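You operate a simulated robot arm through the tools that you are given. There is no shell and no other tool. Be economical: measure what you need, move in short steps, check, and stop when the job is done.

Carry out the task below with a simulated two-armed robot. There is one attempt and no reset: what you move stays moved.

TASK
Set the stop slide of the hand winder to 90 m. Switch the brake of the small winder off. Switch the latch of the spinning wheel on. Take the small basket and leave it on the lower board of the green bench. Take the green rim cone on the top of the green bench and put it away on the top of the swift table. Put the wooden card labelled "heavy" from the top of the small table on the bottom board of the tall shelf and the wooden card that says "medium" on the lower board of the swift table. Do these in any order. Set down upright: green rim cone. The stop slide of the hand winder goes toward x +0.0, y -1.0, z +0.0 (a direction in the base frame), to its stop. The brake of the small winder goes anticlockwise seen from above, to its stop. The latch of the spinning wheel goes anticlockwise seen from above, to its stop.

Only the result counts: the job must be done as asked and must still hold three seconds after the hand-in. Knocking over, shifting, dropping, spilling or breaking anything else fails it.

THE ROBOT
Two 7-joint arms with two-finger parallel grippers on one trunk, on a base that drives. Base frame: it is fixed to the floor where the robot stands at the start and does not move with it; the origin is under the middle of the robot, x ahead of it, y to its left, z up. Readings come in m, degrees, newtons and seconds.
The left shoulder is at the start at [0.06, 0.189, 1.203], the right one opposite. Places, roughly: bottom board of the tall shelf [-2.5, -2.5, 0.4]; brake of the small winder [0.5, 0.6, 0.9]; green rim cone (9x9x17 cm) [4.6, 0.3, 0.8]; latch of the spinning wheel [3, 0.4, 0.6]; lower board of the green bench [4.6, -0.6, 0.2]; lower board of the swift table [2.1, -2.3, 0.2]; small basket (16x16x6 cm) [4.6, 0.1, 0.8]; stop slide of the hand winder [0.5, 0, 0.8]; top of the swift table [2.1, -2.3, 0.7]; wooden card [-1.5, -2.5, 0.75]. Payload 3.43 kg a hand.
The TCP of each hand is the grasp point between the finger pads, 0.03 m short of the fingertips. In the tool frame z runs along the fingers and y along their closing line. The gripper opens to 0.094 m. The fingers are 0.028 m wide and 0.01 m thick; the gripper's body (0.05 by 0.096 m) begins 0.055 m behind the TCP.
Orientation is that of the tool frame in the base frame, as [roll, pitch, yaw] about the fixed x, y, z axes, in that order (R = Rz(yaw) Ry(pitch) Rx(roll)). With the fingers straight down and closing along the base's y, the tool's x points along the base's -x, its y along +y and its z along -z.

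THE INTERFACE
- The arms move only by the tool arm_command. It takes "left_series", "right_series" or both (then of equal length, played together; a hand with none holds still); each is a list of rows, each an object of numbers (a shift or turn left out is 0, a gripper value left out holds the last): "dx", "dy", "dz": the shift along the base's x, y, z in m; "wx", "wy", "wz": the turn, a rotation vector about the base's x, y, z in degrees; "jaw": the opening, from 0 (shut) to 1 (fully open). In form: [{"dx": .., "dy": .., "dz": .., "wx": .., "wy": .., "wz": .., "jaw": ..}, ...]. A call has 1 to 20 rows; each row is the pose to reach, as a shift and turn from the pose commanded when the call began. Rows are played at 5 a second. More than 0.05 m and 8.6 degrees between two rows, or a gripper value outside its range, and nothing of the call is played. Where a pose cannot be reached the arm comes as near as it can. A force on the tool above 40 N (or 10 N above the force at the start of the call, whichever is more), or a blocked arm, ends the call early, and 0.2 s more pass. Each finger travels about 0.153 m/s and halts on what it meets, pressing with about 23 N; the grip force reading is that of the motor and also rises with nothing between the fingers. The clock runs only during rows and for 0.2 s after the last one: add rows that repeat a pose to give the fingers time. It gives the time, the measured TCP pose, the force on the tool (base axes), the opening and the grip force at its end, in the units of the frame above (readings bear some noise), with the torque about the TCP (base axes, N m) and any sound that the robot's microphone picked up, and new pictures: "pictures" is both (left out), scene, wrist or none (wrist: the cameras of the hands that moved).
- Cameras (640 x 400 px; columns grow to the right, rows downward): "scene" is now at [-0.0144, 0.0405, 1.7416]; the picture's right is [0.60, -0.80, 0.00], its down [-0.69, -0.51, -0.52] and it looks along [0.42, 0.31, -0.85] (base axes); focal length 287 px, centre (320, 200). "left" rides on the left gripper at [0.076, -0.014, -0.103] in its tool frame; the picture's right is [0.18, 0.98, 0.00], its down [-0.75, 0.14, -0.64] and it looks along [-0.63, 0.12, 0.77] (tool axes); focal length 243 px, centre (320, 200). "right" rides on the right gripper at [0.076, 0.014, -0.103] in its tool frame; the picture's right is [-0.18, 0.98, 0.00], its down [-0.75, -0.14, -0.64] and it looks along [-0.63, -0.12, 0.77] (tool axes); focal length 243 px, centre (320, 200). There is no depth. A picture from a camera that has moved, and an enlarged one, comes with that camera's place and axes in the base frame and with its lens. The place of the scene camera against the robot may be out by one fixed shift of up to 0.012 m in any direction.
- move_column(by): slides the trunk up (or, below 0, down) by that many m; the arms and the scene camera ride with it, the base frame stays. It gives what a move gives, with no picture.
- steer(legs): drives the robot by 1 to 6 legs, each [ahead, left, turn to the left] in m, m and degrees, along the robot's own axes; the way and the turn of a leg run together, so that a leg with both is an arc; at most 1.5 m and 180 degrees a leg. The arms and the cameras ride along, it lands a little off, and it stops where it bumps. It gives what a move gives, and a new picture of the scene camera.
- head_to(pan, tilt): turns the head with the scene camera to pan (to the left, within 86 degrees either way) and tilt (down, from -29 to 69), counted from straight ahead of the robot. It gives what a move gives, and a new picture of the scene camera.
- inspect(camera, box): a new picture of the part [left, top, right, bottom] of that camera's present view, enlarged. The clock stands still meanwhile.
- close_job(): hands the job in; it is judged then, once.

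Go step by step. Nothing tells you exact positions but the pictures and the camera data: compare them with the known pose of the tool, close in by small moves and look again before you grip or let go. The budget is 175 turns and 260 pictures, counting those below and the enlarged ones. Unless the task says otherwise, let go and move clear before handing in.

The tools are called as a command line: name --argument value ..., lists and objects as JSON in quotes. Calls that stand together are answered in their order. arm_command: Moves the arms, as the interface text tells. Its arguments: {"type":"object","properties":{"left_series":{"type":"array","items":{"type":"object","properties":{"dx":{"type":"number"},"dy":{"type":"number"},"dz":{"type":"number"},"wx":{"type":"number"},"wy":{"type":"number"},"wz":{"type":"number"},"jaw":{"type":"number"}}}},"right_series":{"type":"array","items":{"type":"object","properties":{"dx":{"type":"number"},"dy":{"type":"number"},"dz":{"type":"number"},"wx":{"type":"number"},"wy":{"type":"number"},"wz":{"type":"number"},"jaw":{"type":"number"}}}},"pictures":{"type":"string","enum":["both","scene","wrist","none"]}},"required":[]} The other tools are called the same way: move_column (by) slides the trunk up or down; steer (legs) drives the base; head_to (pan, tilt) turns the head that bears the scene camera; inspect (camera, box) takes an enlarged picture of a part of a camera's view; close_job () hands the job in.

At the start:

```text
time: 0.0
left_tool_pos: [0.2956, 0.3563, 1.1445]
left_orientation: [-180.0, -0.1, -179.9]
left_contact_force: [-0.2, -0.3, -0.6]
left_ft_torque: [0.01, 0.0, 0.01]
left_width: 0.094
left_grip_force: 0.0
right_tool_pos: [0.3481, 0.0304, 1.1845]
right_orientation: [-180.0, -0.1, -179.9]
right_contact_force: [-0.4, -1.0, -0.3]
right_ft_torque: [-0.01, 0.01, 0.01]
right_width: 0.0942
right_grip_force: 0.0
trunk travel left (down, up): [-0.875, 0.115]
robot x, y, heading: [0.0022, -0.0025, 0.0]
head pan, tilt: [36.6, 58.6]
```

scene: 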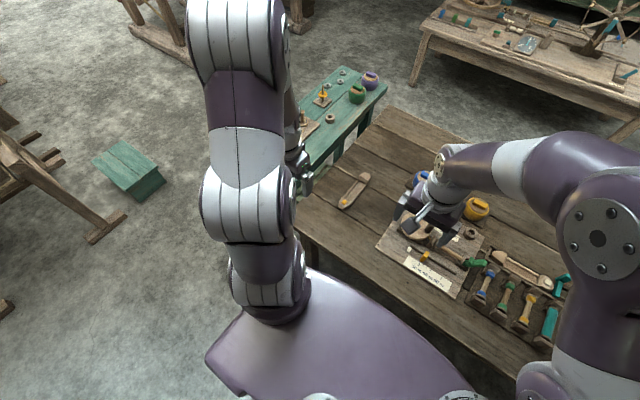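
right: 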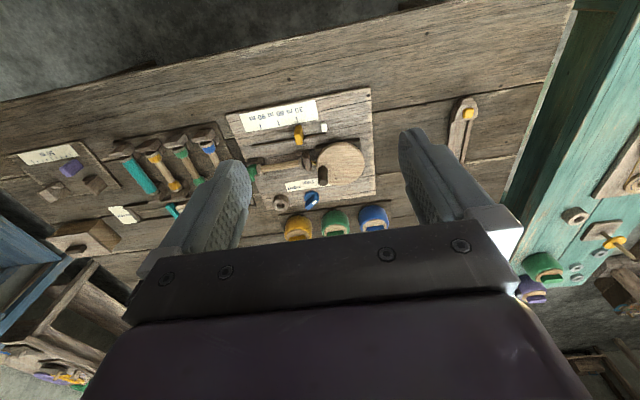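
left: 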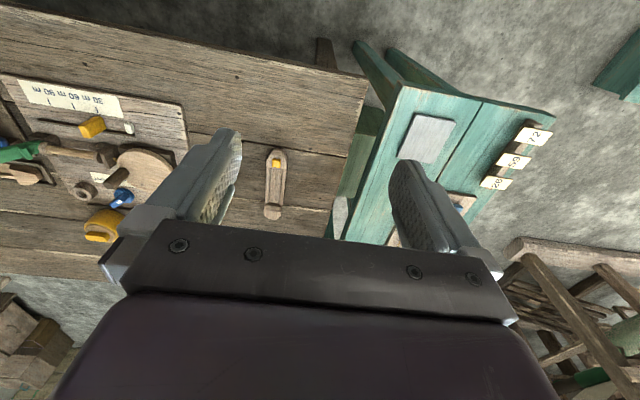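

I see the work table ahead with the hand winder (yellow slide under a scale) and a green bench to the left. I'll look closer at the hand winder and at the small winder.

inspect --camera "right" --box '[200, 70, 420, 250]'

inspect --camera "left" --box '[340, 60, 580, 260]'

inspect --camera "scene" --box '[280, 50, 480, 300]'

```text
2.22 times, centred on (310, 160) of right
camera zoom: at [0.2722, 0.045, 1.2872], right [0.18, 0.98, 0.0], down [0.75, -0.14, 0.64], along [0.63, -0.12, -0.77], focal length 539 px, centre (342, 289)
```

zoom: 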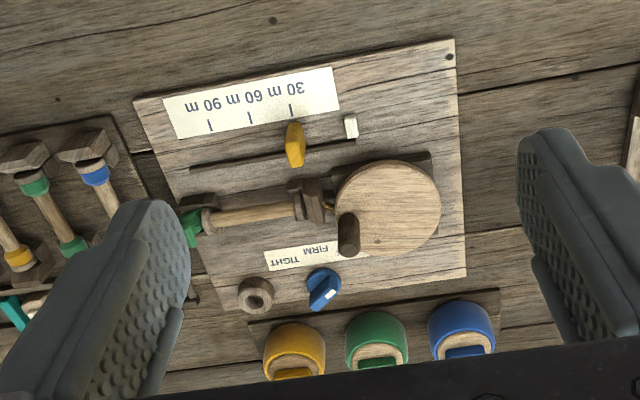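

```text
2.00 times, centred on (460, 160) of left
camera zoom: at [0.2194, 0.3432, 1.2471], right [-0.18, 0.98, 0.0], down [0.75, 0.14, 0.64], along [0.63, 0.12, -0.77], focal length 485 px, centre (40, 280)
```

zoom: 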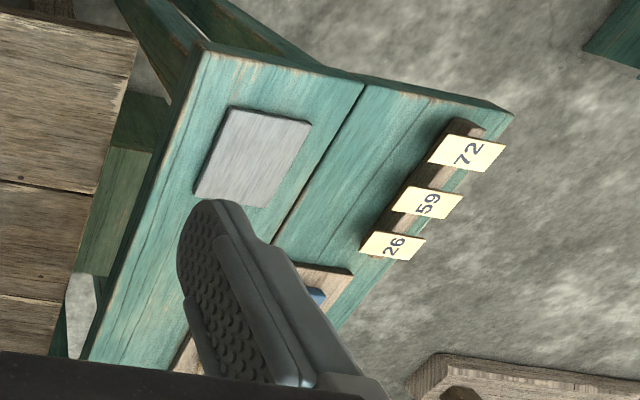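

```text
1.60 times, centred on (380, 175) of scene
camera zoom: at [-0.0144, 0.0405, 1.7416], right [0.6, -0.8, 0.0], down [-0.69, -0.51, -0.52], along [0.42, 0.31, -0.85], focal length 460 px, centre (224, 240)
```

zoom: 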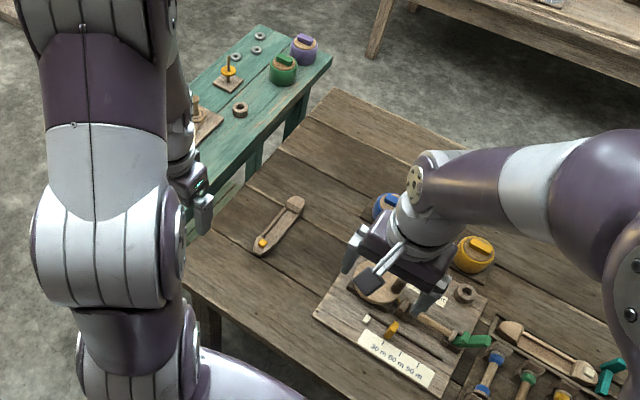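

The yellow slide is near [0.5, -0.05, 0.76], and its stop is toward -y. I'll bring the right hand above it, with the jaws part open, and turn the head to see the small winder.

arm_command --right_series '[{"dx": 0.022, "dy": -0.011, "dz": -0.04, "jaw": 0.5}, {"dx": 0.044, "dy": -0.022, "dz": -0.08}, {"dx": 0.066, "dy": -0.033, "dz": -0.12}, {"dx": 0.088, "dy": -0.044, "dz": -0.16}, {"dx": 0.11, "dy": -0.055, "dz": -0.2}, {"dx": 0.132, "dy": -0.066, "dz": -0.24}, {"dx": 0.155, "dy": -0.078, "dz": -0.28}]' --pictures "wrist"

head_to --pan 60 --tilt 50

```text
time: 1.6
left_tool_pos: [0.2968, 0.3563, 1.1443]
left_orientation: [180.0, -0.1, 179.9]
left_contact_force: [1.1, -0.5, 0.3]
left_ft_torque: [0.01, 0.03, 0.03]
left_width: 0.094
left_grip_force: 0.0
right_tool_pos: [0.5032, -0.0459, 0.9031]
right_orientation: [-179.9, 0.0, -180.0]
right_contact_force: [0.4, 0.3, -0.1]
right_ft_torque: [0.04, 0.0, 0.02]
right_width: 0.0468
right_grip_force: 0.0
trunk travel left (down, up): [-0.875, 0.115]
robot x, y, heading: [0.0038, 0.0016, -0.1]
head pan, tilt: [36.6, 58.6]
camera right: at [0.4278, -0.0325, 1.0056], right [0.18, 0.98, 0.0], down [0.75, -0.14, 0.64], along [0.63, -0.12, -0.77], focal length 243 px, centre (320, 200)
```

right: 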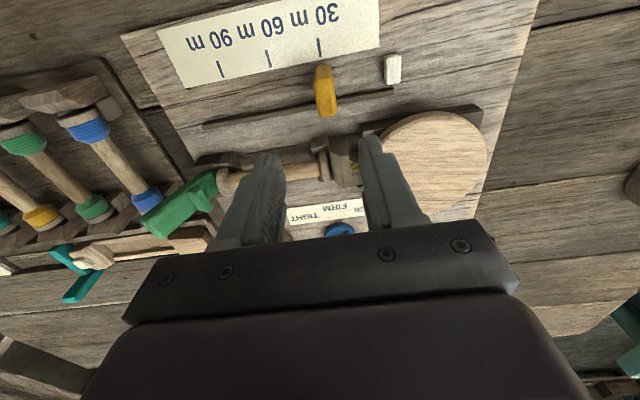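

```text
time: 2.5
left_tool_pos: [0.2966, 0.3565, 1.1459]
left_orientation: [180.0, 0.0, -180.0]
left_contact_force: [0.4, -1.2, -0.1]
left_ft_torque: [-0.03, 0.0, -0.03]
left_width: 0.0943
left_grip_force: 0.1
right_tool_pos: [0.5021, -0.045, 0.9045]
right_orientation: [180.0, 0.0, -180.0]
right_contact_force: [0.5, 0.6, -0.1]
right_ft_torque: [0.0, 0.01, -0.01]
right_width: 0.0472
right_grip_force: 0.0
trunk travel left (down, up): [-0.875, 0.115]
robot x, y, heading: [-0.0045, -0.0003, 0.1]
head pan, tilt: [60.0, 50.0]
camera scene: at [-0.0312, 0.0666, 1.7525], right [0.87, -0.5, 0.0], down [-0.38, -0.66, -0.64], along [0.32, 0.56, -0.77], focal length 287 px, centre (320, 200)
```

scene: 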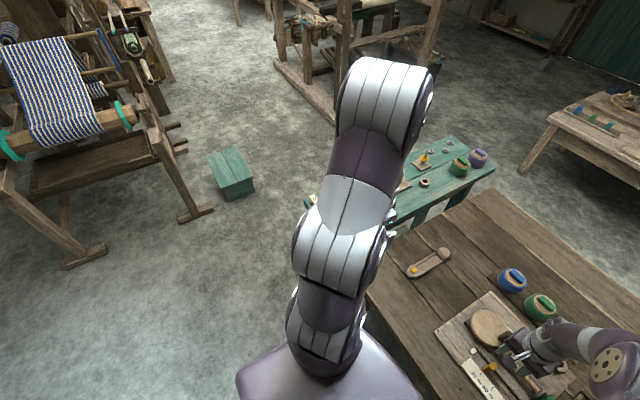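

The slide knob is at about [0.49, -0.041, 0.78]. I'll lower around it and look before gripping.

arm_command --right_series '[{"dx": -0.003, "dy": 0.002, "dz": -0.035}, {"dx": -0.006, "dy": 0.004, "dz": -0.07}, {"dx": -0.008, "dy": 0.005, "dz": -0.095}, {"dx": -0.008, "dy": 0.005, "dz": -0.095}]' --pictures "both"

```text
time: 3.3
left_tool_pos: [0.294, 0.3557, 1.1454]
left_orientation: [180.0, 0.1, -180.0]
left_contact_force: [0.0, 0.5, -0.4]
left_ft_torque: [0.02, 0.0, 0.0]
left_width: 0.094
left_grip_force: 0.0
right_tool_pos: [0.4939, -0.0417, 0.8197]
right_orientation: [-179.8, -0.3, -179.9]
right_contact_force: [-12.7, -0.7, 19.5]
right_ft_torque: [0.55, 0.13, 0.19]
right_width: 0.0471
right_grip_force: 0.0
trunk travel left (down, up): [-0.875, 0.115]
robot x, y, heading: [-0.0001, -0.0008, -0.0]
head pan, tilt: [60.0, 50.0]
stopped in row 4 (right hand): the force on the tool passed its limit (the readings are from after the stop); the commanded pose is now the measured one
camera scene: at [-0.0343, 0.0658, 1.7525], right [0.87, -0.5, 0.0], down [-0.38, -0.66, -0.64], along [0.32, 0.56, -0.77], focal length 287 px, centre (320, 200)
camera right: at [0.4187, -0.0276, 0.9225], right [0.18, 0.98, 0.0], down [0.76, -0.14, 0.64], along [0.63, -0.12, -0.77], focal length 243 px, centre (320, 200)
```

scene: 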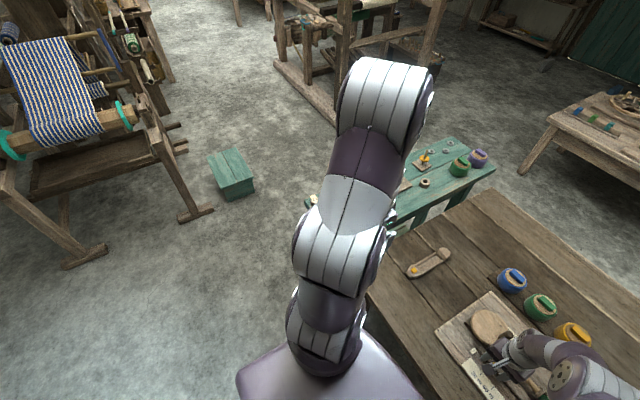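
right: 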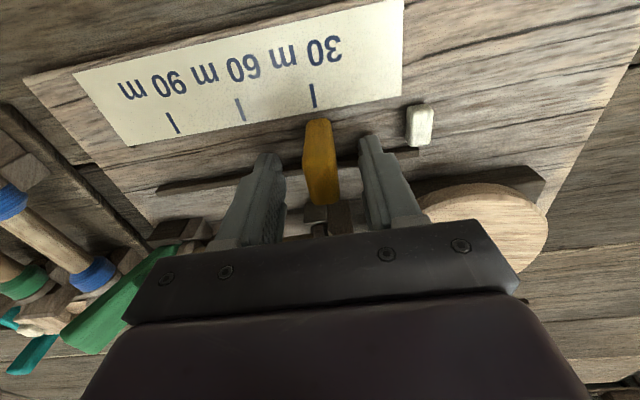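

The tool met something on its far (+x) side with the fingertips at 0.79. I'll look closer.

head_to --pan 0 --tilt 60

inspect --camera "scene" --box '[240, 120, 400, 240]'

```text
time: 4.6
left_tool_pos: [0.2931, 0.3564, 1.146]
left_orientation: [-179.9, 0.1, -179.9]
left_contact_force: [0.4, 0.2, 0.6]
left_ft_torque: [0.01, -0.02, 0.02]
left_width: 0.0942
left_grip_force: 0.2
right_tool_pos: [0.4942, -0.041, 0.8203]
right_orientation: [-179.9, -0.1, -180.0]
right_contact_force: [-9.9, -1.5, 15.4]
right_ft_torque: [0.42, 0.1, 0.3]
right_width: 0.0469
right_grip_force: 0.1
trunk travel left (down, up): [-0.875, 0.115]
robot x, y, heading: [-0.002, 0.0054, -0.1]
head pan, tilt: [0.0, 60.0]
camera scene: at [-0.0067, -0.0002, 1.74], right [0.0, -1.0, 0.0], down [-0.86, 0.0, -0.5], along [0.5, 0.0, -0.86], focal length 287 px, centre (320, 200)
```

scene: 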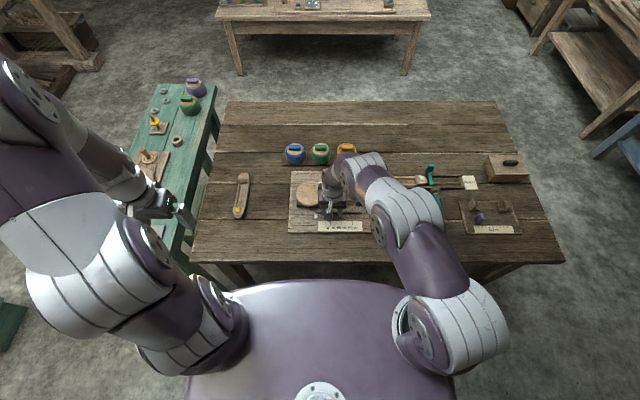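

```text
3.33 times, centred on (320, 180) of scene
camera zoom: at [-0.0067, -0.0002, 1.74], right [0.0, -1.0, 0.0], down [-0.86, 0.0, -0.5], along [0.5, 0.0, -0.86], focal length 958 px, centre (320, 267)
```

zoom: 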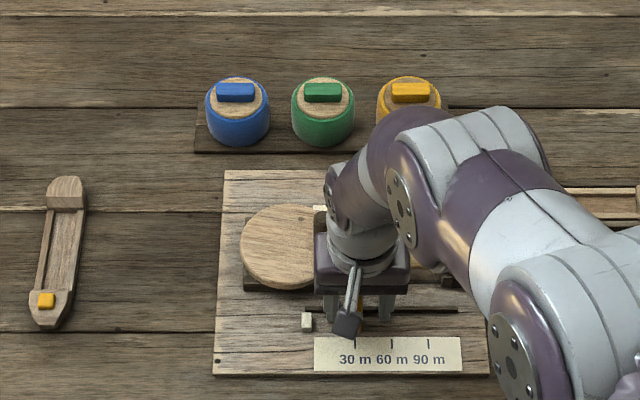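

The torque says the right finger's far edge touched the support bar beside the disc. I'll lift a little, shift toward me and lower again.

arm_command --right_series '[{"dz": 0.012}, {"dx": -0.016, "dz": 0.012, "jaw": 0.4}, {"dx": -0.016, "dz": -0.008}, {"dx": -0.016, "dz": -0.022}, {"dx": -0.016, "dz": -0.022}]' --pictures "wrist"

```text
time: 5.4
left_tool_pos: [0.2938, 0.3563, 1.1459]
left_orientation: [-180.0, 0.1, 180.0]
left_contact_force: [-0.6, 0.5, -0.4]
left_ft_torque: [-0.01, 0.01, -0.02]
left_width: 0.094
left_grip_force: 0.0
right_tool_pos: [0.4774, -0.041, 0.8203]
right_orientation: [-179.8, -0.5, -179.9]
right_contact_force: [-13.9, 0.3, 22.7]
right_ft_torque: [0.49, 0.1, 0.21]
right_width: 0.0373
right_grip_force: 0.0
trunk travel left (down, up): [-0.875, 0.115]
robot x, y, heading: [-0.0004, -0.0027, 0.0]
head pan, tilt: [0.0, 60.0]
stopped in row 3 (right hand): the force on the tool passed its limit (the readings are from after the stop); the commanded pose is now the measured one
camera right: at [0.4031, -0.0278, 0.923], right [0.18, 0.98, -0.01], down [0.76, -0.14, 0.64], along [0.62, -0.12, -0.77], focal length 243 px, centre (320, 200)
```

right: 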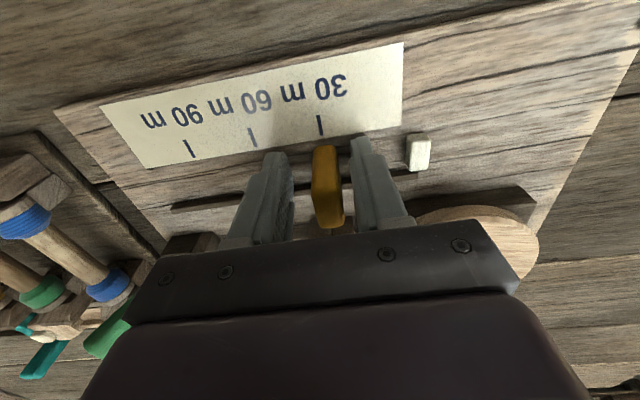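

The board surface is actually at about z = 0.79, so the fingertips are simply touching it, with the knob between them. I'll lift 6 mm, grip the knob and drag it about 8 cm toward -y.

arm_command --right_series '[{"dx": 0.004, "dz": 0.007}, {"dx": 0.006, "dz": 0.007, "jaw": 0.0}, {"dx": 0.006, "dz": 0.007, "jaw": 0.0}, {"dx": 0.006, "dz": 0.007}, {"dx": 0.006, "dy": -0.02, "dz": 0.007}, {"dx": 0.006, "dy": -0.04, "dz": 0.007}, {"dx": 0.006, "dy": -0.06, "dz": 0.007}, {"dx": 0.006, "dy": -0.07, "dz": 0.007}, {"dx": 0.006, "dy": -0.078, "dz": 0.007}]' --pictures "wrist"

```text
time: 7.4
left_tool_pos: [0.2964, 0.3579, 1.1443]
left_orientation: [-179.9, -0.1, -180.0]
left_contact_force: [0.8, -0.1, -0.1]
left_ft_torque: [0.01, 0.02, -0.02]
left_width: 0.0942
left_grip_force: 0.1
right_tool_pos: [0.4853, -0.1192, 0.8245]
right_orientation: [-179.8, -0.8, -179.8]
right_contact_force: [-9.9, 7.3, -25.1]
right_ft_torque: [0.14, -1.12, -0.02]
right_width: 0.0181
right_grip_force: 45.1
trunk travel left (down, up): [-0.875, 0.115]
robot x, y, heading: [0.0035, 0.003, -0.1]
head pan, tilt: [0.0, 60.0]
camera right: at [0.4111, -0.104, 0.9276], right [0.18, 0.98, -0.01], down [0.76, -0.14, 0.63], along [0.62, -0.12, -0.77], focal length 243 px, centre (320, 200)
```

right: 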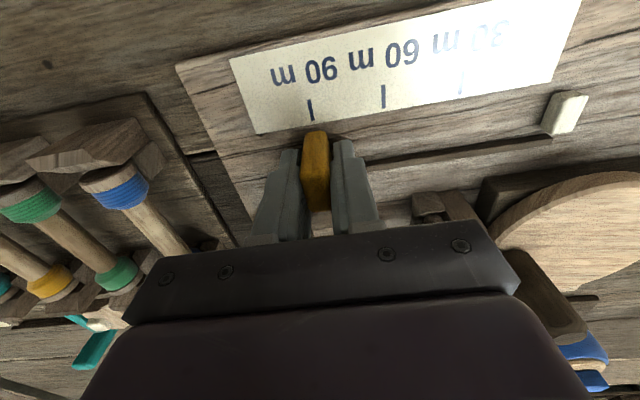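

The knob is moving with the grip and sits about at 90 m. I'll press on gently to the stop.

arm_command --right_series '[{"dy": -0.005}, {"dy": -0.01}, {"dy": -0.015}, {"dy": -0.02}]' --pictures "wrist"

```text
time: 7.7
left_tool_pos: [0.2956, 0.3584, 1.1443]
left_orientation: [-180.0, -0.1, -179.9]
left_contact_force: [-0.1, 0.8, 0.7]
left_ft_torque: [0.03, -0.01, 0.02]
left_width: 0.0938
left_grip_force: 0.2
right_tool_pos: [0.4851, -0.1177, 0.8249]
right_orientation: [-179.9, -0.6, -180.0]
right_contact_force: [0.7, 13.7, -11.2]
right_ft_torque: [-0.19, -0.43, -0.23]
right_width: 0.0181
right_grip_force: 44.9
trunk travel left (down, up): [-0.875, 0.115]
robot x, y, heading: [0.0047, 0.0017, 0.0]
head pan, tilt: [0.0, 60.0]
stopped in row 1 (right hand): the force on the tool passed its limit (the readings are from after the stop); the commanded pose is now the measured one
camera right: at [0.4111, -0.1043, 0.9276], right [0.18, 0.98, 0.0], down [0.76, -0.14, 0.63], along [0.62, -0.12, -0.77], focal length 243 px, centre (320, 200)
```

right: 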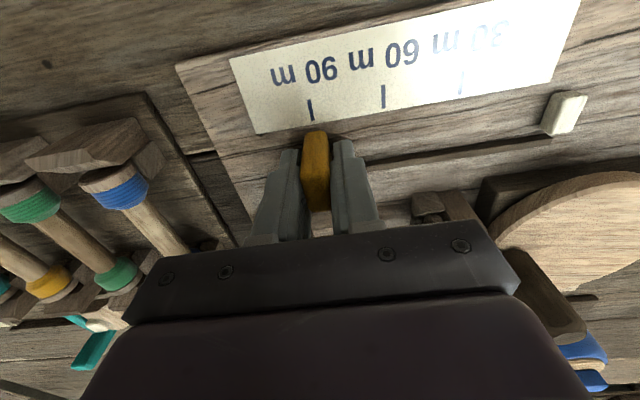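

The slide is at its stop at 90 m. I'll release it, retract the right hand and look for the small winder.

arm_command --right_series '[{"jaw": 0.4}, {"jaw": 0.4}, {"dz": 0.045}, {"dz": 0.09}, {"dz": 0.135}, {"dx": -0.02, "dy": -0.01, "dz": 0.17}, {"dx": -0.04, "dy": -0.03, "dz": 0.21}, {"dx": -0.06, "dy": -0.05, "dz": 0.25}, {"dx": -0.08, "dy": -0.07, "dz": 0.29}, {"dx": -0.1, "dy": -0.09, "dz": 0.33}]' --pictures "wrist"

head_to --pan 40 --tilt 45

```text
time: 9.9
left_tool_pos: [0.294, 0.3571, 1.1457]
left_orientation: [179.9, 0.0, -180.0]
left_contact_force: [-0.1, -0.8, 0.2]
left_ft_torque: [-0.02, 0.02, -0.02]
left_width: 0.094
left_grip_force: 0.1
right_tool_pos: [0.3834, -0.2091, 1.1545]
right_orientation: [-180.0, -0.6, -179.9]
right_contact_force: [-0.4, 0.0, 0.3]
right_ft_torque: [0.0, 0.01, 0.01]
right_width: 0.0376
right_grip_force: 0.0
trunk travel left (down, up): [-0.875, 0.115]
robot x, y, heading: [-0.0011, -0.0012, -0.1]
head pan, tilt: [0.0, 60.0]
camera right: at [0.3088, -0.1958, 1.2585], right [0.18, 0.98, 0.0], down [0.76, -0.14, 0.63], along [0.62, -0.12, -0.77], focal length 243 px, centre (320, 200)
```

right: 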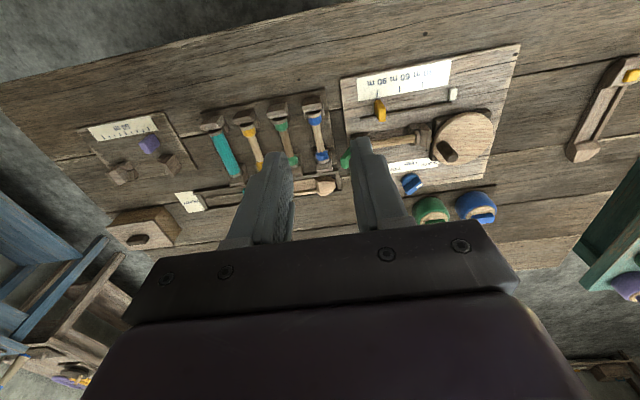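

```text
time: 11.0
left_tool_pos: [0.2969, 0.3559, 1.145]
left_orientation: [-179.9, 0.1, -180.0]
left_contact_force: [-0.1, -0.1, -0.5]
left_ft_torque: [-0.01, 0.02, -0.02]
left_width: 0.0941
left_grip_force: 0.1
right_tool_pos: [0.3851, -0.2097, 1.1546]
right_orientation: [-179.9, -0.6, -179.9]
right_contact_force: [0.4, -0.3, -0.6]
right_ft_torque: [0.03, 0.0, -0.02]
right_width: 0.0373
right_grip_force: 0.1
trunk travel left (down, up): [-0.875, 0.115]
robot x, y, heading: [0.0019, -0.0048, 0.1]
head pan, tilt: [40.0, 45.0]
camera scene: at [-0.0072, 0.0521, 1.7594], right [0.64, -0.77, 0.0], down [-0.54, -0.45, -0.71], along [0.54, 0.45, -0.71], focal length 287 px, centre (320, 200)
```

scene: 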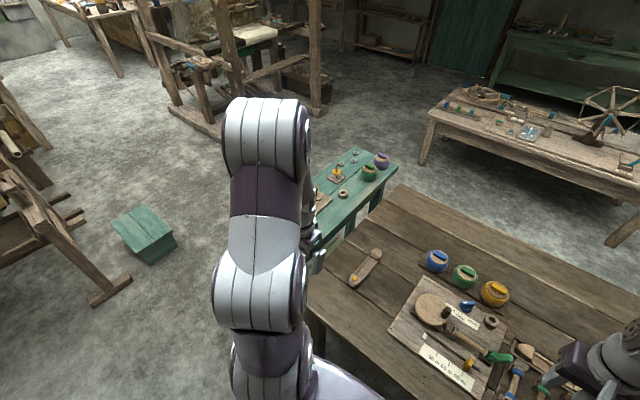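

The slide reads 90 m. The small winder must be on the side bench hidden by the left arm, so I'll pull the left hand back to look at it with its wrist camera.

arm_command --left_series '[{"dx": -0.02, "dy": 0.035, "dz": 0.01}, {"dx": -0.04, "dy": 0.07, "dz": 0.02}, {"dx": -0.06, "dy": 0.105, "dz": 0.03}, {"dx": -0.08, "dy": 0.14, "dz": 0.04}, {"dx": -0.1, "dy": 0.175, "dz": 0.05}, {"dx": -0.1, "dy": 0.175, "dz": 0.05}]' --pictures "both"

```text
time: 12.4
left_tool_pos: [0.1976, 0.5316, 1.1957]
left_orientation: [180.0, -0.1, -179.9]
left_contact_force: [0.2, -0.1, 0.2]
left_ft_torque: [0.0, -0.02, -0.02]
left_width: 0.094
left_grip_force: 0.1
right_tool_pos: [0.3859, -0.2102, 1.154]
right_orientation: [-180.0, -0.7, -179.9]
right_contact_force: [-0.1, -0.3, 0.6]
right_ft_torque: [-0.01, -0.02, -0.01]
right_width: 0.0378
right_grip_force: 0.0
trunk travel left (down, up): [-0.875, 0.115]
robot x, y, heading: [-0.0004, -0.0028, -0.2]
head pan, tilt: [40.0, 45.0]
camera scene: at [-0.0064, 0.0514, 1.7595], right [0.64, -0.77, 0.0], down [-0.54, -0.45, -0.71], along [0.54, 0.46, -0.71], focal length 287 px, centre (320, 200)
camera left: at [0.1207, 0.5181, 1.2978], right [-0.18, 0.98, 0.0], down [0.75, 0.14, 0.64], along [0.63, 0.12, -0.77], focal length 243 px, centre (320, 200)
```

scene: 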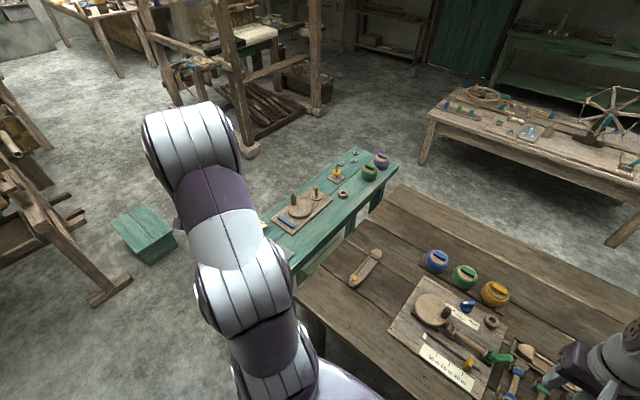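
left: 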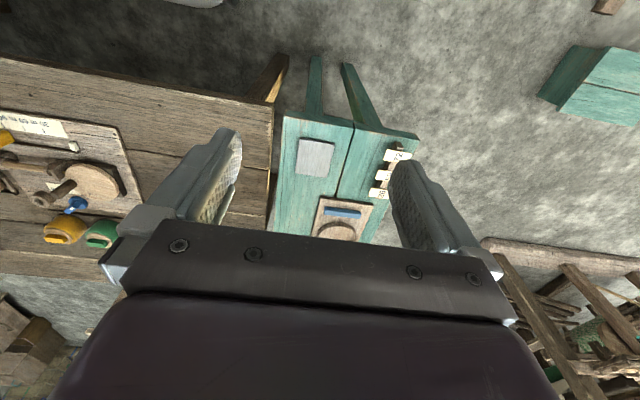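

inspect --camera "scene" --box '[240, 140, 400, 240]'

inspect --camera "left" --box '[270, 110, 430, 250]'

```text
4.00 times, centred on (320, 190) of scene
camera zoom: at [-0.0064, 0.0514, 1.7595], right [0.64, -0.77, 0.0], down [-0.54, -0.45, -0.71], along [0.54, 0.46, -0.71], focal length 1149 px, centre (320, 240)
```

zoom: 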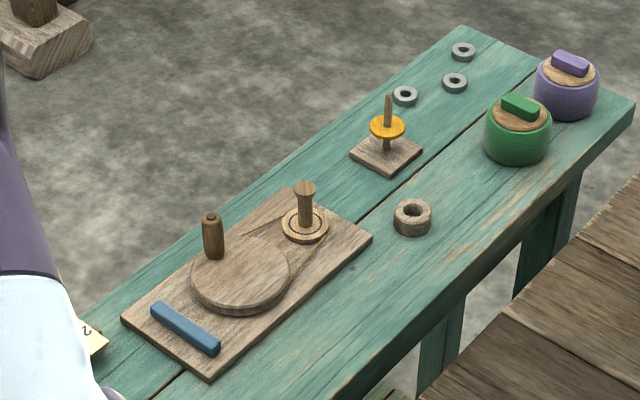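

```text
2.86 times, centred on (350, 180) of left
camera zoom: at [0.1207, 0.5181, 1.2978], right [-0.18, 0.98, 0.0], down [0.75, 0.14, 0.64], along [0.63, 0.12, -0.77], focal length 693 px, centre (234, 257)
```

zoom: 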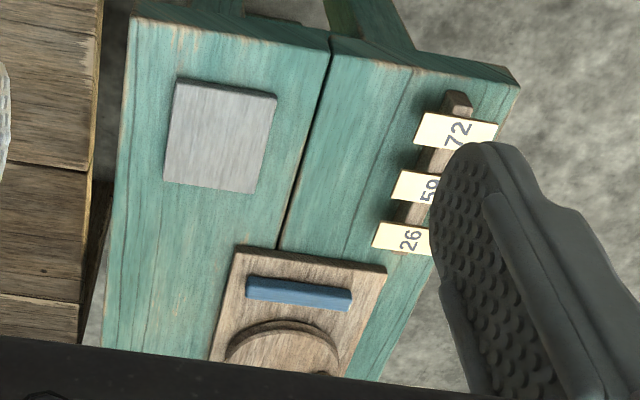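

The brake is the blue bar on the small winder, running from about [0.473, 0.598, 0.89] to [0.476, 0.679, 0.89]. I'll move the left wrist camera closer to find its pivot.

arm_command --left_series '[{"dx": 0.028, "dy": 0.014, "dz": -0.032}, {"dx": 0.056, "dy": 0.028, "dz": -0.064}, {"dx": 0.084, "dy": 0.042, "dz": -0.096}, {"dx": 0.112, "dy": 0.056, "dz": -0.128}, {"dx": 0.14, "dy": 0.07, "dz": -0.16}, {"dx": 0.168, "dy": 0.084, "dz": -0.192}, {"dx": 0.18, "dy": 0.1, "dz": -0.2}]' --pictures "wrist"

```text
time: 14.0
left_tool_pos: [0.3756, 0.6316, 0.9941]
left_orientation: [-179.9, -0.1, -180.0]
left_contact_force: [0.3, -0.4, 0.2]
left_ft_torque: [-0.01, 0.01, -0.01]
left_width: 0.094
left_grip_force: 0.0
right_tool_pos: [0.3858, -0.2085, 1.1557]
right_orientation: [-179.8, -0.6, -179.9]
right_contact_force: [-0.1, -0.6, -0.2]
right_ft_torque: [-0.02, -0.01, -0.02]
right_width: 0.0375
right_grip_force: 0.0
trunk travel left (down, up): [-0.875, 0.115]
robot x, y, heading: [-0.0028, 0.0008, 0.1]
head pan, tilt: [40.0, 45.0]
camera left: at [0.3004, 0.6188, 1.0965], right [-0.18, 0.98, 0.0], down [0.75, 0.14, 0.64], along [0.63, 0.12, -0.77], focal length 243 px, centre (320, 200)
```

left: 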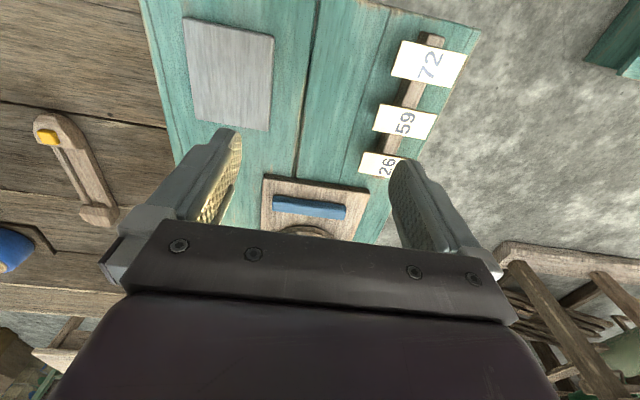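

inspect --camera "left" --box '[240, 160, 400, 250]'

inspect --camera "scene" --box '[260, 170, 350, 240]'

```text
4.00 times, centred on (320, 205) of left
camera zoom: at [0.3004, 0.6188, 1.0965], right [-0.18, 0.98, 0.0], down [0.75, 0.14, 0.64], along [0.63, 0.12, -0.77], focal length 970 px, centre (320, 180)
```

zoom: 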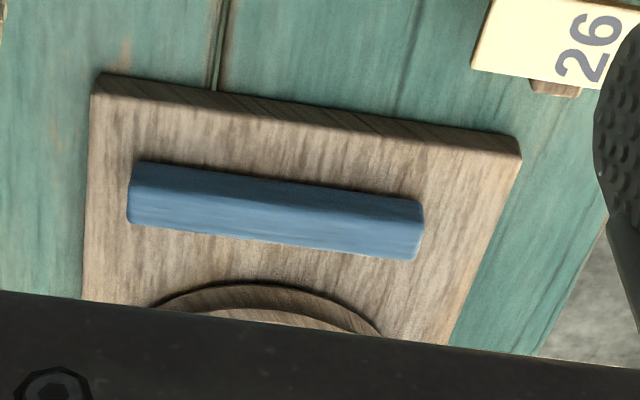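

```text
5.71 times, centred on (305, 205) of scene
camera zoom: at [-0.0066, 0.0534, 1.7594], right [0.64, -0.77, 0.0], down [-0.54, -0.46, -0.71], along [0.54, 0.45, -0.71], focal length 1641 px, centre (406, 171)
```

zoom: 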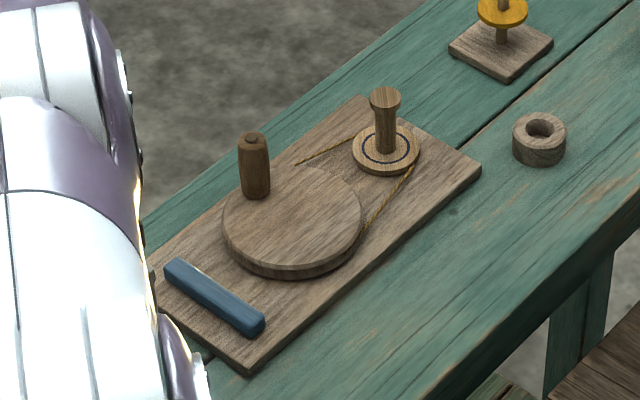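

The bar has no visible pivot, but anticlockwise means the far (+y) end swings toward -x, away from the disc. I'll turn the left hand 90°, straddle that end loosely, and look from above first.

arm_command --left_series '[{"dx": 0.01, "dy": 0.004, "wz": 8.2, "jaw": 0.43}, {"dx": 0.02, "dy": 0.007, "wz": 16.4}, {"dx": 0.03, "dy": 0.01, "wz": 24.6}, {"dx": 0.04, "dy": 0.014, "wz": 32.8}, {"dx": 0.05, "dy": 0.018, "wz": 41}, {"dx": 0.06, "dy": 0.022, "wz": 49.2}, {"dx": 0.07, "dy": 0.026, "wz": 57.4}, {"dx": 0.08, "dy": 0.03, "wz": 65.6}, {"dx": 0.09, "dy": 0.034, "wz": 73.8}, {"dx": 0.1, "dy": 0.036, "wz": 82}, {"dx": 0.1, "dy": 0.036, "wz": 90}, {"dx": 0.1, "dy": 0.036, "wz": 90}]' --pictures "both"

```text
time: 16.6
left_tool_pos: [0.4289, 0.6135, 0.9602]
left_orientation: [180.0, -0.1, -89.9]
left_contact_force: [-0.3, 0.1, -0.7]
left_ft_torque: [-0.03, -0.01, 0.03]
left_width: 0.0405
left_grip_force: 0.0
left hand out of reach, approached as far as the arm can: row 3, 4, 5, 6, 7, 8, 9, 10, 11, 12
right_tool_pos: [0.3862, -0.2087, 1.1555]
right_orientation: [-179.7, -0.7, -179.9]
right_contact_force: [-0.1, 0.1, -0.1]
right_ft_torque: [-0.02, 0.02, 0.01]
right_width: 0.0372
right_grip_force: 0.0
trunk travel left (down, up): [-0.875, 0.115]
robot x, y, heading: [-0.0021, 0.0004, 0.0]
head pan, tilt: [40.0, 45.0]
camera scene: at [-0.0065, 0.0527, 1.7595], right [0.64, -0.77, 0.0], down [-0.54, -0.45, -0.71], along [0.54, 0.45, -0.71], focal length 287 px, centre (320, 200)
camera left: at [0.4433, 0.5385, 1.063], right [-0.98, -0.19, 0.0], down [-0.14, 0.75, 0.64], along [-0.12, 0.63, -0.77], focal length 243 px, centre (320, 200)
```

scene: 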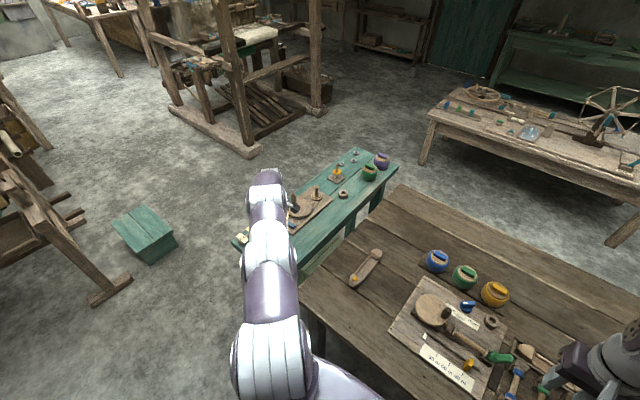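
left: 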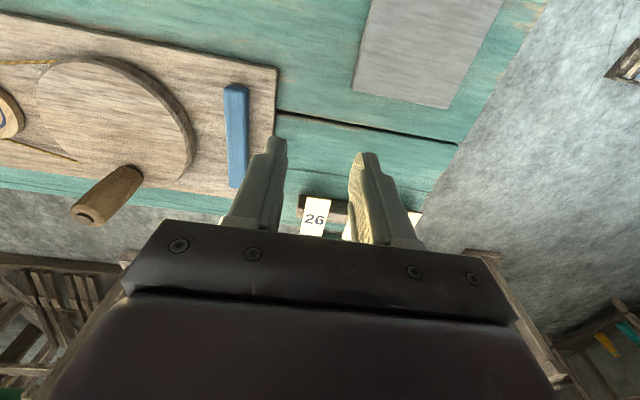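

The reach is short here. I'll inspect the bar from this view, raise the hand and drive a little to the left.

inspect --camera "left" --box '[180, 60, 300, 200]'

arm_command --left_series '[{"dz": 0.04}, {"dz": 0.08}, {"dz": 0.08}]' --pictures "none"

steer --legs '[[0, 0.15, 0]]'

```text
2.86 times, centred on (240, 130) of left
camera zoom: at [0.4433, 0.5385, 1.063], right [-0.98, -0.19, 0.0], down [-0.14, 0.75, 0.64], along [-0.12, 0.63, -0.77], focal length 693 px, centre (549, 400)
```

zoom: 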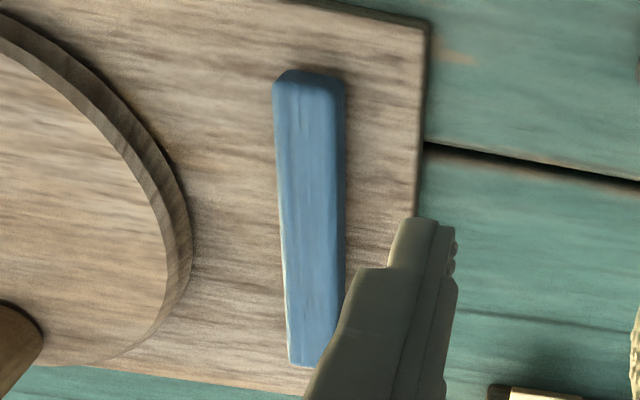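

```text
time: 17.4
left_tool_pos: [0.4235, 0.609, 1.0411]
left_orientation: [179.9, -0.2, -90.0]
left_contact_force: [0.2, -0.2, 0.7]
left_ft_torque: [-0.01, 0.05, 0.0]
left_width: 0.0404
left_grip_force: 0.0
left hand out of reach, approached as far as the arm can: row 2, 3
right_tool_pos: [0.386, -0.2097, 1.1555]
right_orientation: [-179.8, -0.8, -180.0]
right_contact_force: [-0.3, -0.1, 0.3]
right_ft_torque: [0.04, 0.0, 0.03]
right_width: 0.0377
right_grip_force: 0.0
trunk travel left (down, up): [-0.875, 0.115]
robot x, y, heading: [-0.0022, 0.0008, -0.2]
head pan, tilt: [40.0, 45.0]
```

```text
time: 18.8
left_tool_pos: [0.4241, 0.756, 1.0426]
left_orientation: [-180.0, 0.1, -90.0]
left_contact_force: [0.6, -0.6, 1.1]
left_ft_torque: [0.01, -0.01, -0.01]
left_width: 0.0405
left_grip_force: 0.0
right_tool_pos: [0.3859, -0.062, 1.1552]
right_orientation: [-180.0, -0.7, -179.8]
right_contact_force: [0.8, -0.2, -0.1]
right_ft_torque: [0.02, 0.03, 0.01]
right_width: 0.0378
right_grip_force: 0.1
trunk travel left (down, up): [-0.875, 0.115]
robot x, y, heading: [-0.0029, 0.1499, -0.1]
head pan, tilt: [40.0, 45.0]
camera scene: at [-0.007, 0.1991, 1.7596], right [0.64, -0.77, 0.0], down [-0.54, -0.45, -0.71], along [0.54, 0.46, -0.71], focal length 287 px, centre (320, 200)
```

scene: 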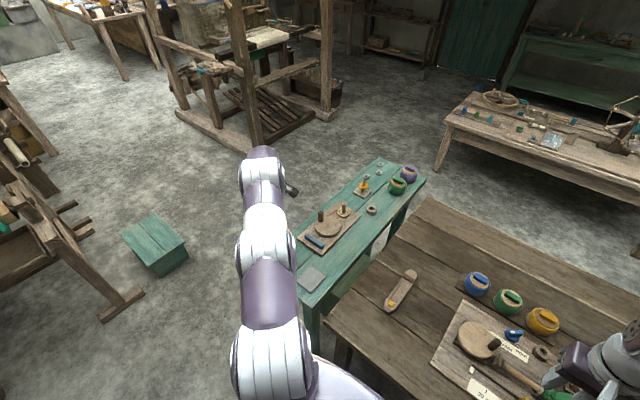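

I'll bring the left hand over the +y end of the bar.

arm_command --left_series '[{"dx": 0.015, "dy": -0.025, "dz": -0.02}, {"dx": 0.03, "dy": -0.05, "dz": -0.04}, {"dx": 0.045, "dy": -0.075, "dz": -0.06}, {"dx": 0.056, "dy": -0.09, "dz": -0.085}, {"dx": 0.056, "dy": -0.09, "dz": -0.085}]' --pictures "wrist"

```text
time: 20.0
left_tool_pos: [0.4787, 0.6688, 0.9552]
left_orientation: [179.9, 0.0, -89.9]
left_contact_force: [0.4, 0.1, -0.2]
left_ft_torque: [-0.02, 0.0, 0.05]
left_width: 0.0403
left_grip_force: 0.0
right_tool_pos: [0.385, -0.0584, 1.1542]
right_orientation: [-179.9, -0.5, -179.9]
right_contact_force: [-0.7, -0.2, -0.4]
right_ft_torque: [-0.01, 0.01, -0.05]
right_width: 0.0376
right_grip_force: 0.0
trunk travel left (down, up): [-0.875, 0.115]
robot x, y, heading: [0.0013, 0.1518, 0.1]
head pan, tilt: [40.0, 45.0]
camera left: at [0.493, 0.594, 1.0581], right [-0.98, -0.18, 0.0], down [-0.14, 0.75, 0.64], along [-0.12, 0.63, -0.77], focal length 243 px, centre (320, 200)
```

left: 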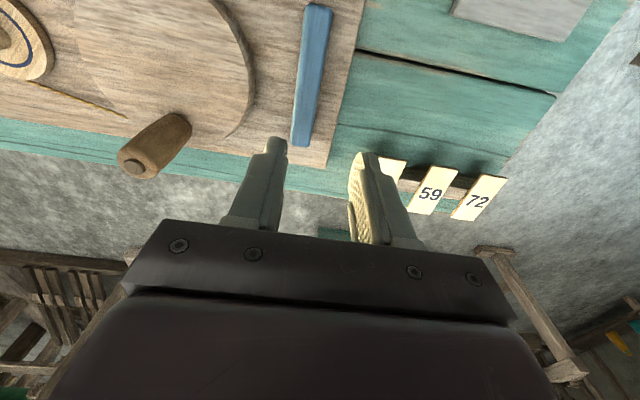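

The bar end is at about [0.49, 0.68, 0.89] and the disc rim is about 2.5 cm beyond it. I'll centre on the bar and lower the fingers either side of it.

arm_command --left_series '[{"dx": 0.01, "dy": 0.001, "dz": -0.01, "jaw": 0.39}, {"dx": 0.01, "dy": 0.001, "dz": -0.03}, {"dx": 0.01, "dy": 0.001, "dz": -0.04}, {"dx": 0.01, "dy": 0.001, "dz": -0.046}, {"dx": 0.01, "dy": 0.001, "dz": -0.046}]' --pictures "wrist"

```text
time: 21.2
left_tool_pos: [0.49, 0.6696, 0.9088]
left_orientation: [180.0, 0.0, -90.0]
left_contact_force: [-0.3, 0.6, -0.4]
left_ft_torque: [0.02, -0.02, 0.05]
left_width: 0.0368
left_grip_force: 0.0
right_tool_pos: [0.3853, -0.0604, 1.1553]
right_orientation: [-180.0, -0.7, -179.9]
right_contact_force: [0.6, 1.0, -0.3]
right_ft_torque: [0.0, -0.01, -0.02]
right_width: 0.0376
right_grip_force: 0.1
trunk travel left (down, up): [-0.875, 0.115]
robot x, y, heading: [0.0017, 0.1514, 0.0]
head pan, tilt: [40.0, 45.0]
camera left: at [0.5036, 0.5943, 1.0119], right [-0.98, -0.18, 0.0], down [-0.14, 0.75, 0.64], along [-0.12, 0.63, -0.77], focal length 243 px, centre (320, 200)
```

left: 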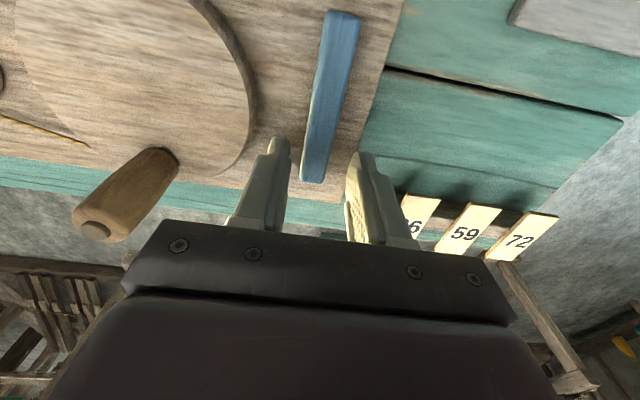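

The fingers straddle the bar end. I'll lower a touch more and swing it anticlockwise about its near (-y) end.

arm_command --left_series '[{"dz": -0.004}, {"dx": -0.01, "dy": -0.001, "dz": -0.004, "wz": 8}, {"dx": -0.02, "dy": -0.003, "dz": -0.004, "wz": 16}, {"dx": -0.029, "dy": -0.006, "dz": -0.004, "wz": 24}, {"dx": -0.038, "dy": -0.011, "dz": -0.004, "wz": 32}]' --pictures "wrist"

```text
time: 22.4
left_tool_pos: [0.4553, 0.6591, 0.9051]
left_orientation: [-179.7, 0.1, -57.8]
left_contact_force: [10.7, 3.5, 2.7]
left_ft_torque: [0.14, -0.29, -0.15]
left_width: 0.043
left_grip_force: 5.3
right_tool_pos: [0.388, -0.0594, 1.1541]
right_orientation: [-179.9, -0.8, -179.9]
right_contact_force: [0.4, -0.1, -0.4]
right_ft_torque: [0.02, -0.01, -0.04]
right_width: 0.0375
right_grip_force: 0.0
trunk travel left (down, up): [-0.875, 0.115]
robot x, y, heading: [0.0022, 0.1474, 0.1]
head pan, tilt: [40.0, 45.0]
camera left: at [0.5072, 0.6031, 1.008], right [-0.73, -0.68, -0.01], down [-0.52, 0.56, 0.64], along [-0.43, 0.47, -0.77], focal length 243 px, centre (320, 200)
```

left: 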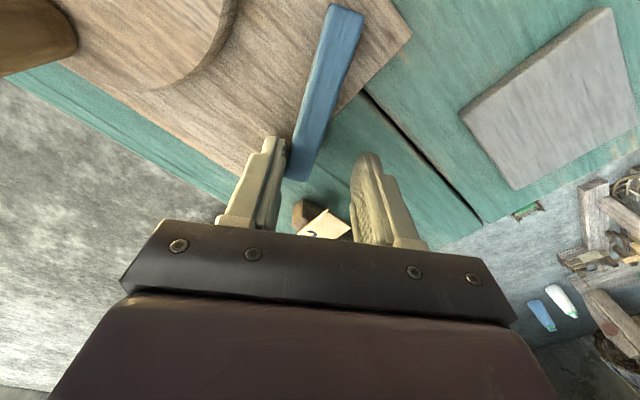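

The bar is turning anticlockwise. I'll keep going until it stops.

arm_command --left_series '[{"dx": -0.008, "dy": -0.006, "wz": 8}, {"dx": -0.015, "dy": -0.013, "wz": 16}, {"dx": -0.02, "dy": -0.02, "wz": 22}, {"dx": -0.025, "dy": -0.027, "wz": 28}]' --pictures "both"

```text
time: 22.9
left_tool_pos: [0.452, 0.6558, 0.9095]
left_orientation: [-178.3, -0.3, -44.6]
left_contact_force: [24.1, 14.4, -6.1]
left_ft_torque: [0.19, -0.46, -0.37]
left_width: 0.0521
left_grip_force: 13.9
right_tool_pos: [0.3886, -0.0571, 1.1551]
right_orientation: [-179.6, -0.8, 179.9]
right_contact_force: [-0.2, -0.3, -0.1]
right_ft_torque: [0.0, 0.0, 0.01]
right_width: 0.0377
right_grip_force: 0.0
trunk travel left (down, up): [-0.875, 0.115]
robot x, y, heading: [0.0007, 0.1501, -0.1]
head pan, tilt: [40.0, 45.0]
stopped in row 2 (left hand): the force on the tool passed its limit (the readings are from after the stop); the commanded pose is now the measured one
camera scene: at [-0.001, 0.2081, 1.7591], right [0.64, -0.77, 0.0], down [-0.54, -0.46, -0.7], along [0.54, 0.45, -0.71], focal length 287 px, centre (320, 200)
camera left: at [0.5136, 0.6122, 1.0121], right [-0.56, -0.83, -0.03], down [-0.65, 0.42, 0.63], along [-0.51, 0.37, -0.77], focal length 243 px, centre (320, 200)
```

scene: 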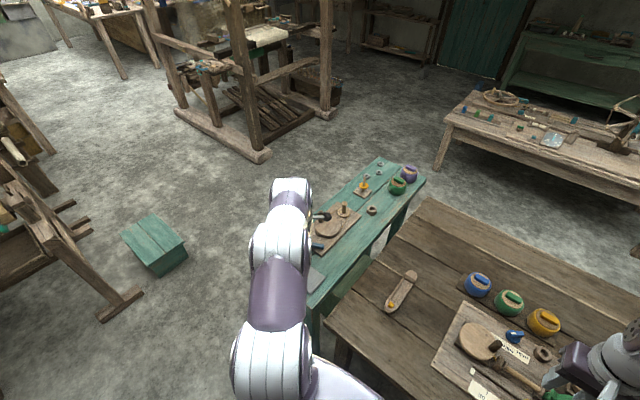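
left: 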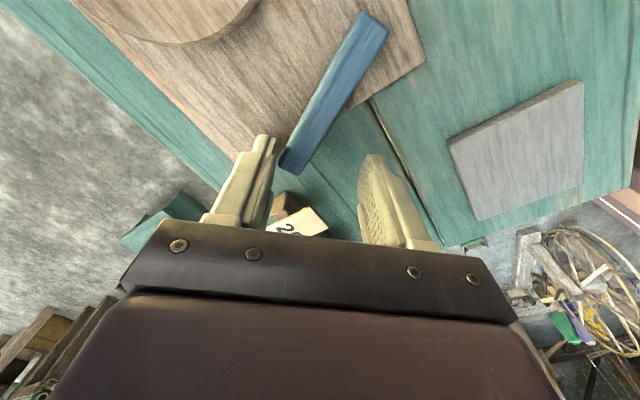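

The bar pivoted about its near end by about 26° and is held hard at its stop. I'll back off slightly, lift clear, and check it stays there.

arm_command --left_series '[{"dx": 0.004, "dy": 0.003, "dz": 0.005}, {"dx": 0.004, "dy": 0.003, "dz": 0.05}, {"dx": 0.004, "dy": 0.003, "dz": 0.1}, {"dx": -0.01, "dy": 0.003, "dz": 0.14}, {"dx": -0.03, "dz": 0.18}]' --pictures "wrist"

inspect --camera "scene" --box '[280, 150, 440, 270]'

```text
time: 24.1
left_tool_pos: [0.4131, 0.6497, 1.0919]
left_orientation: [-178.9, -0.2, -44.5]
left_contact_force: [-0.5, 0.1, 0.3]
left_ft_torque: [0.04, -0.02, 0.01]
left_width: 0.0367
left_grip_force: 0.0
right_tool_pos: [0.3833, -0.0613, 1.1558]
right_orientation: [180.0, -0.6, 180.0]
right_contact_force: [0.6, -0.6, 0.4]
right_ft_torque: [0.03, -0.01, 0.01]
right_width: 0.0377
right_grip_force: 0.0
trunk travel left (down, up): [-0.875, 0.115]
robot x, y, heading: [-0.0042, 0.1494, 0.0]
head pan, tilt: [40.0, 45.0]
camera left: at [0.4752, 0.6057, 1.1949], right [-0.56, -0.83, -0.02], down [-0.65, 0.42, 0.64], along [-0.52, 0.37, -0.77], focal length 243 px, centre (320, 200)
```

left: 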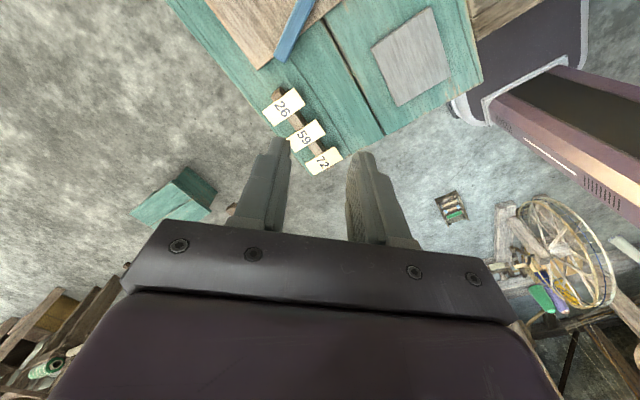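

```text
3.33 times, centred on (360, 210) of scene
camera zoom: at [-0.0103, 0.1993, 1.7595], right [0.64, -0.77, 0.0], down [-0.54, -0.45, -0.71], along [0.54, 0.46, -0.7], focal length 958 px, centre (187, 167)
```

zoom: 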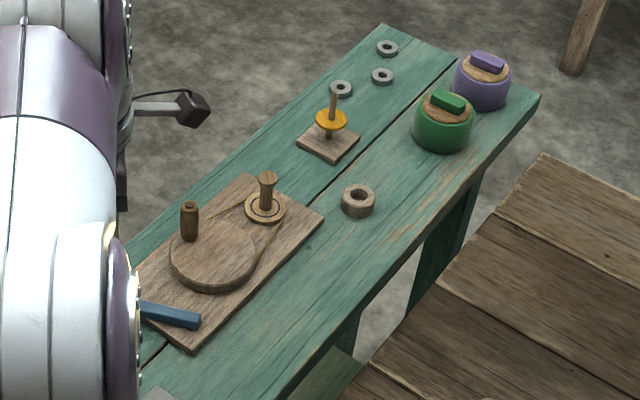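

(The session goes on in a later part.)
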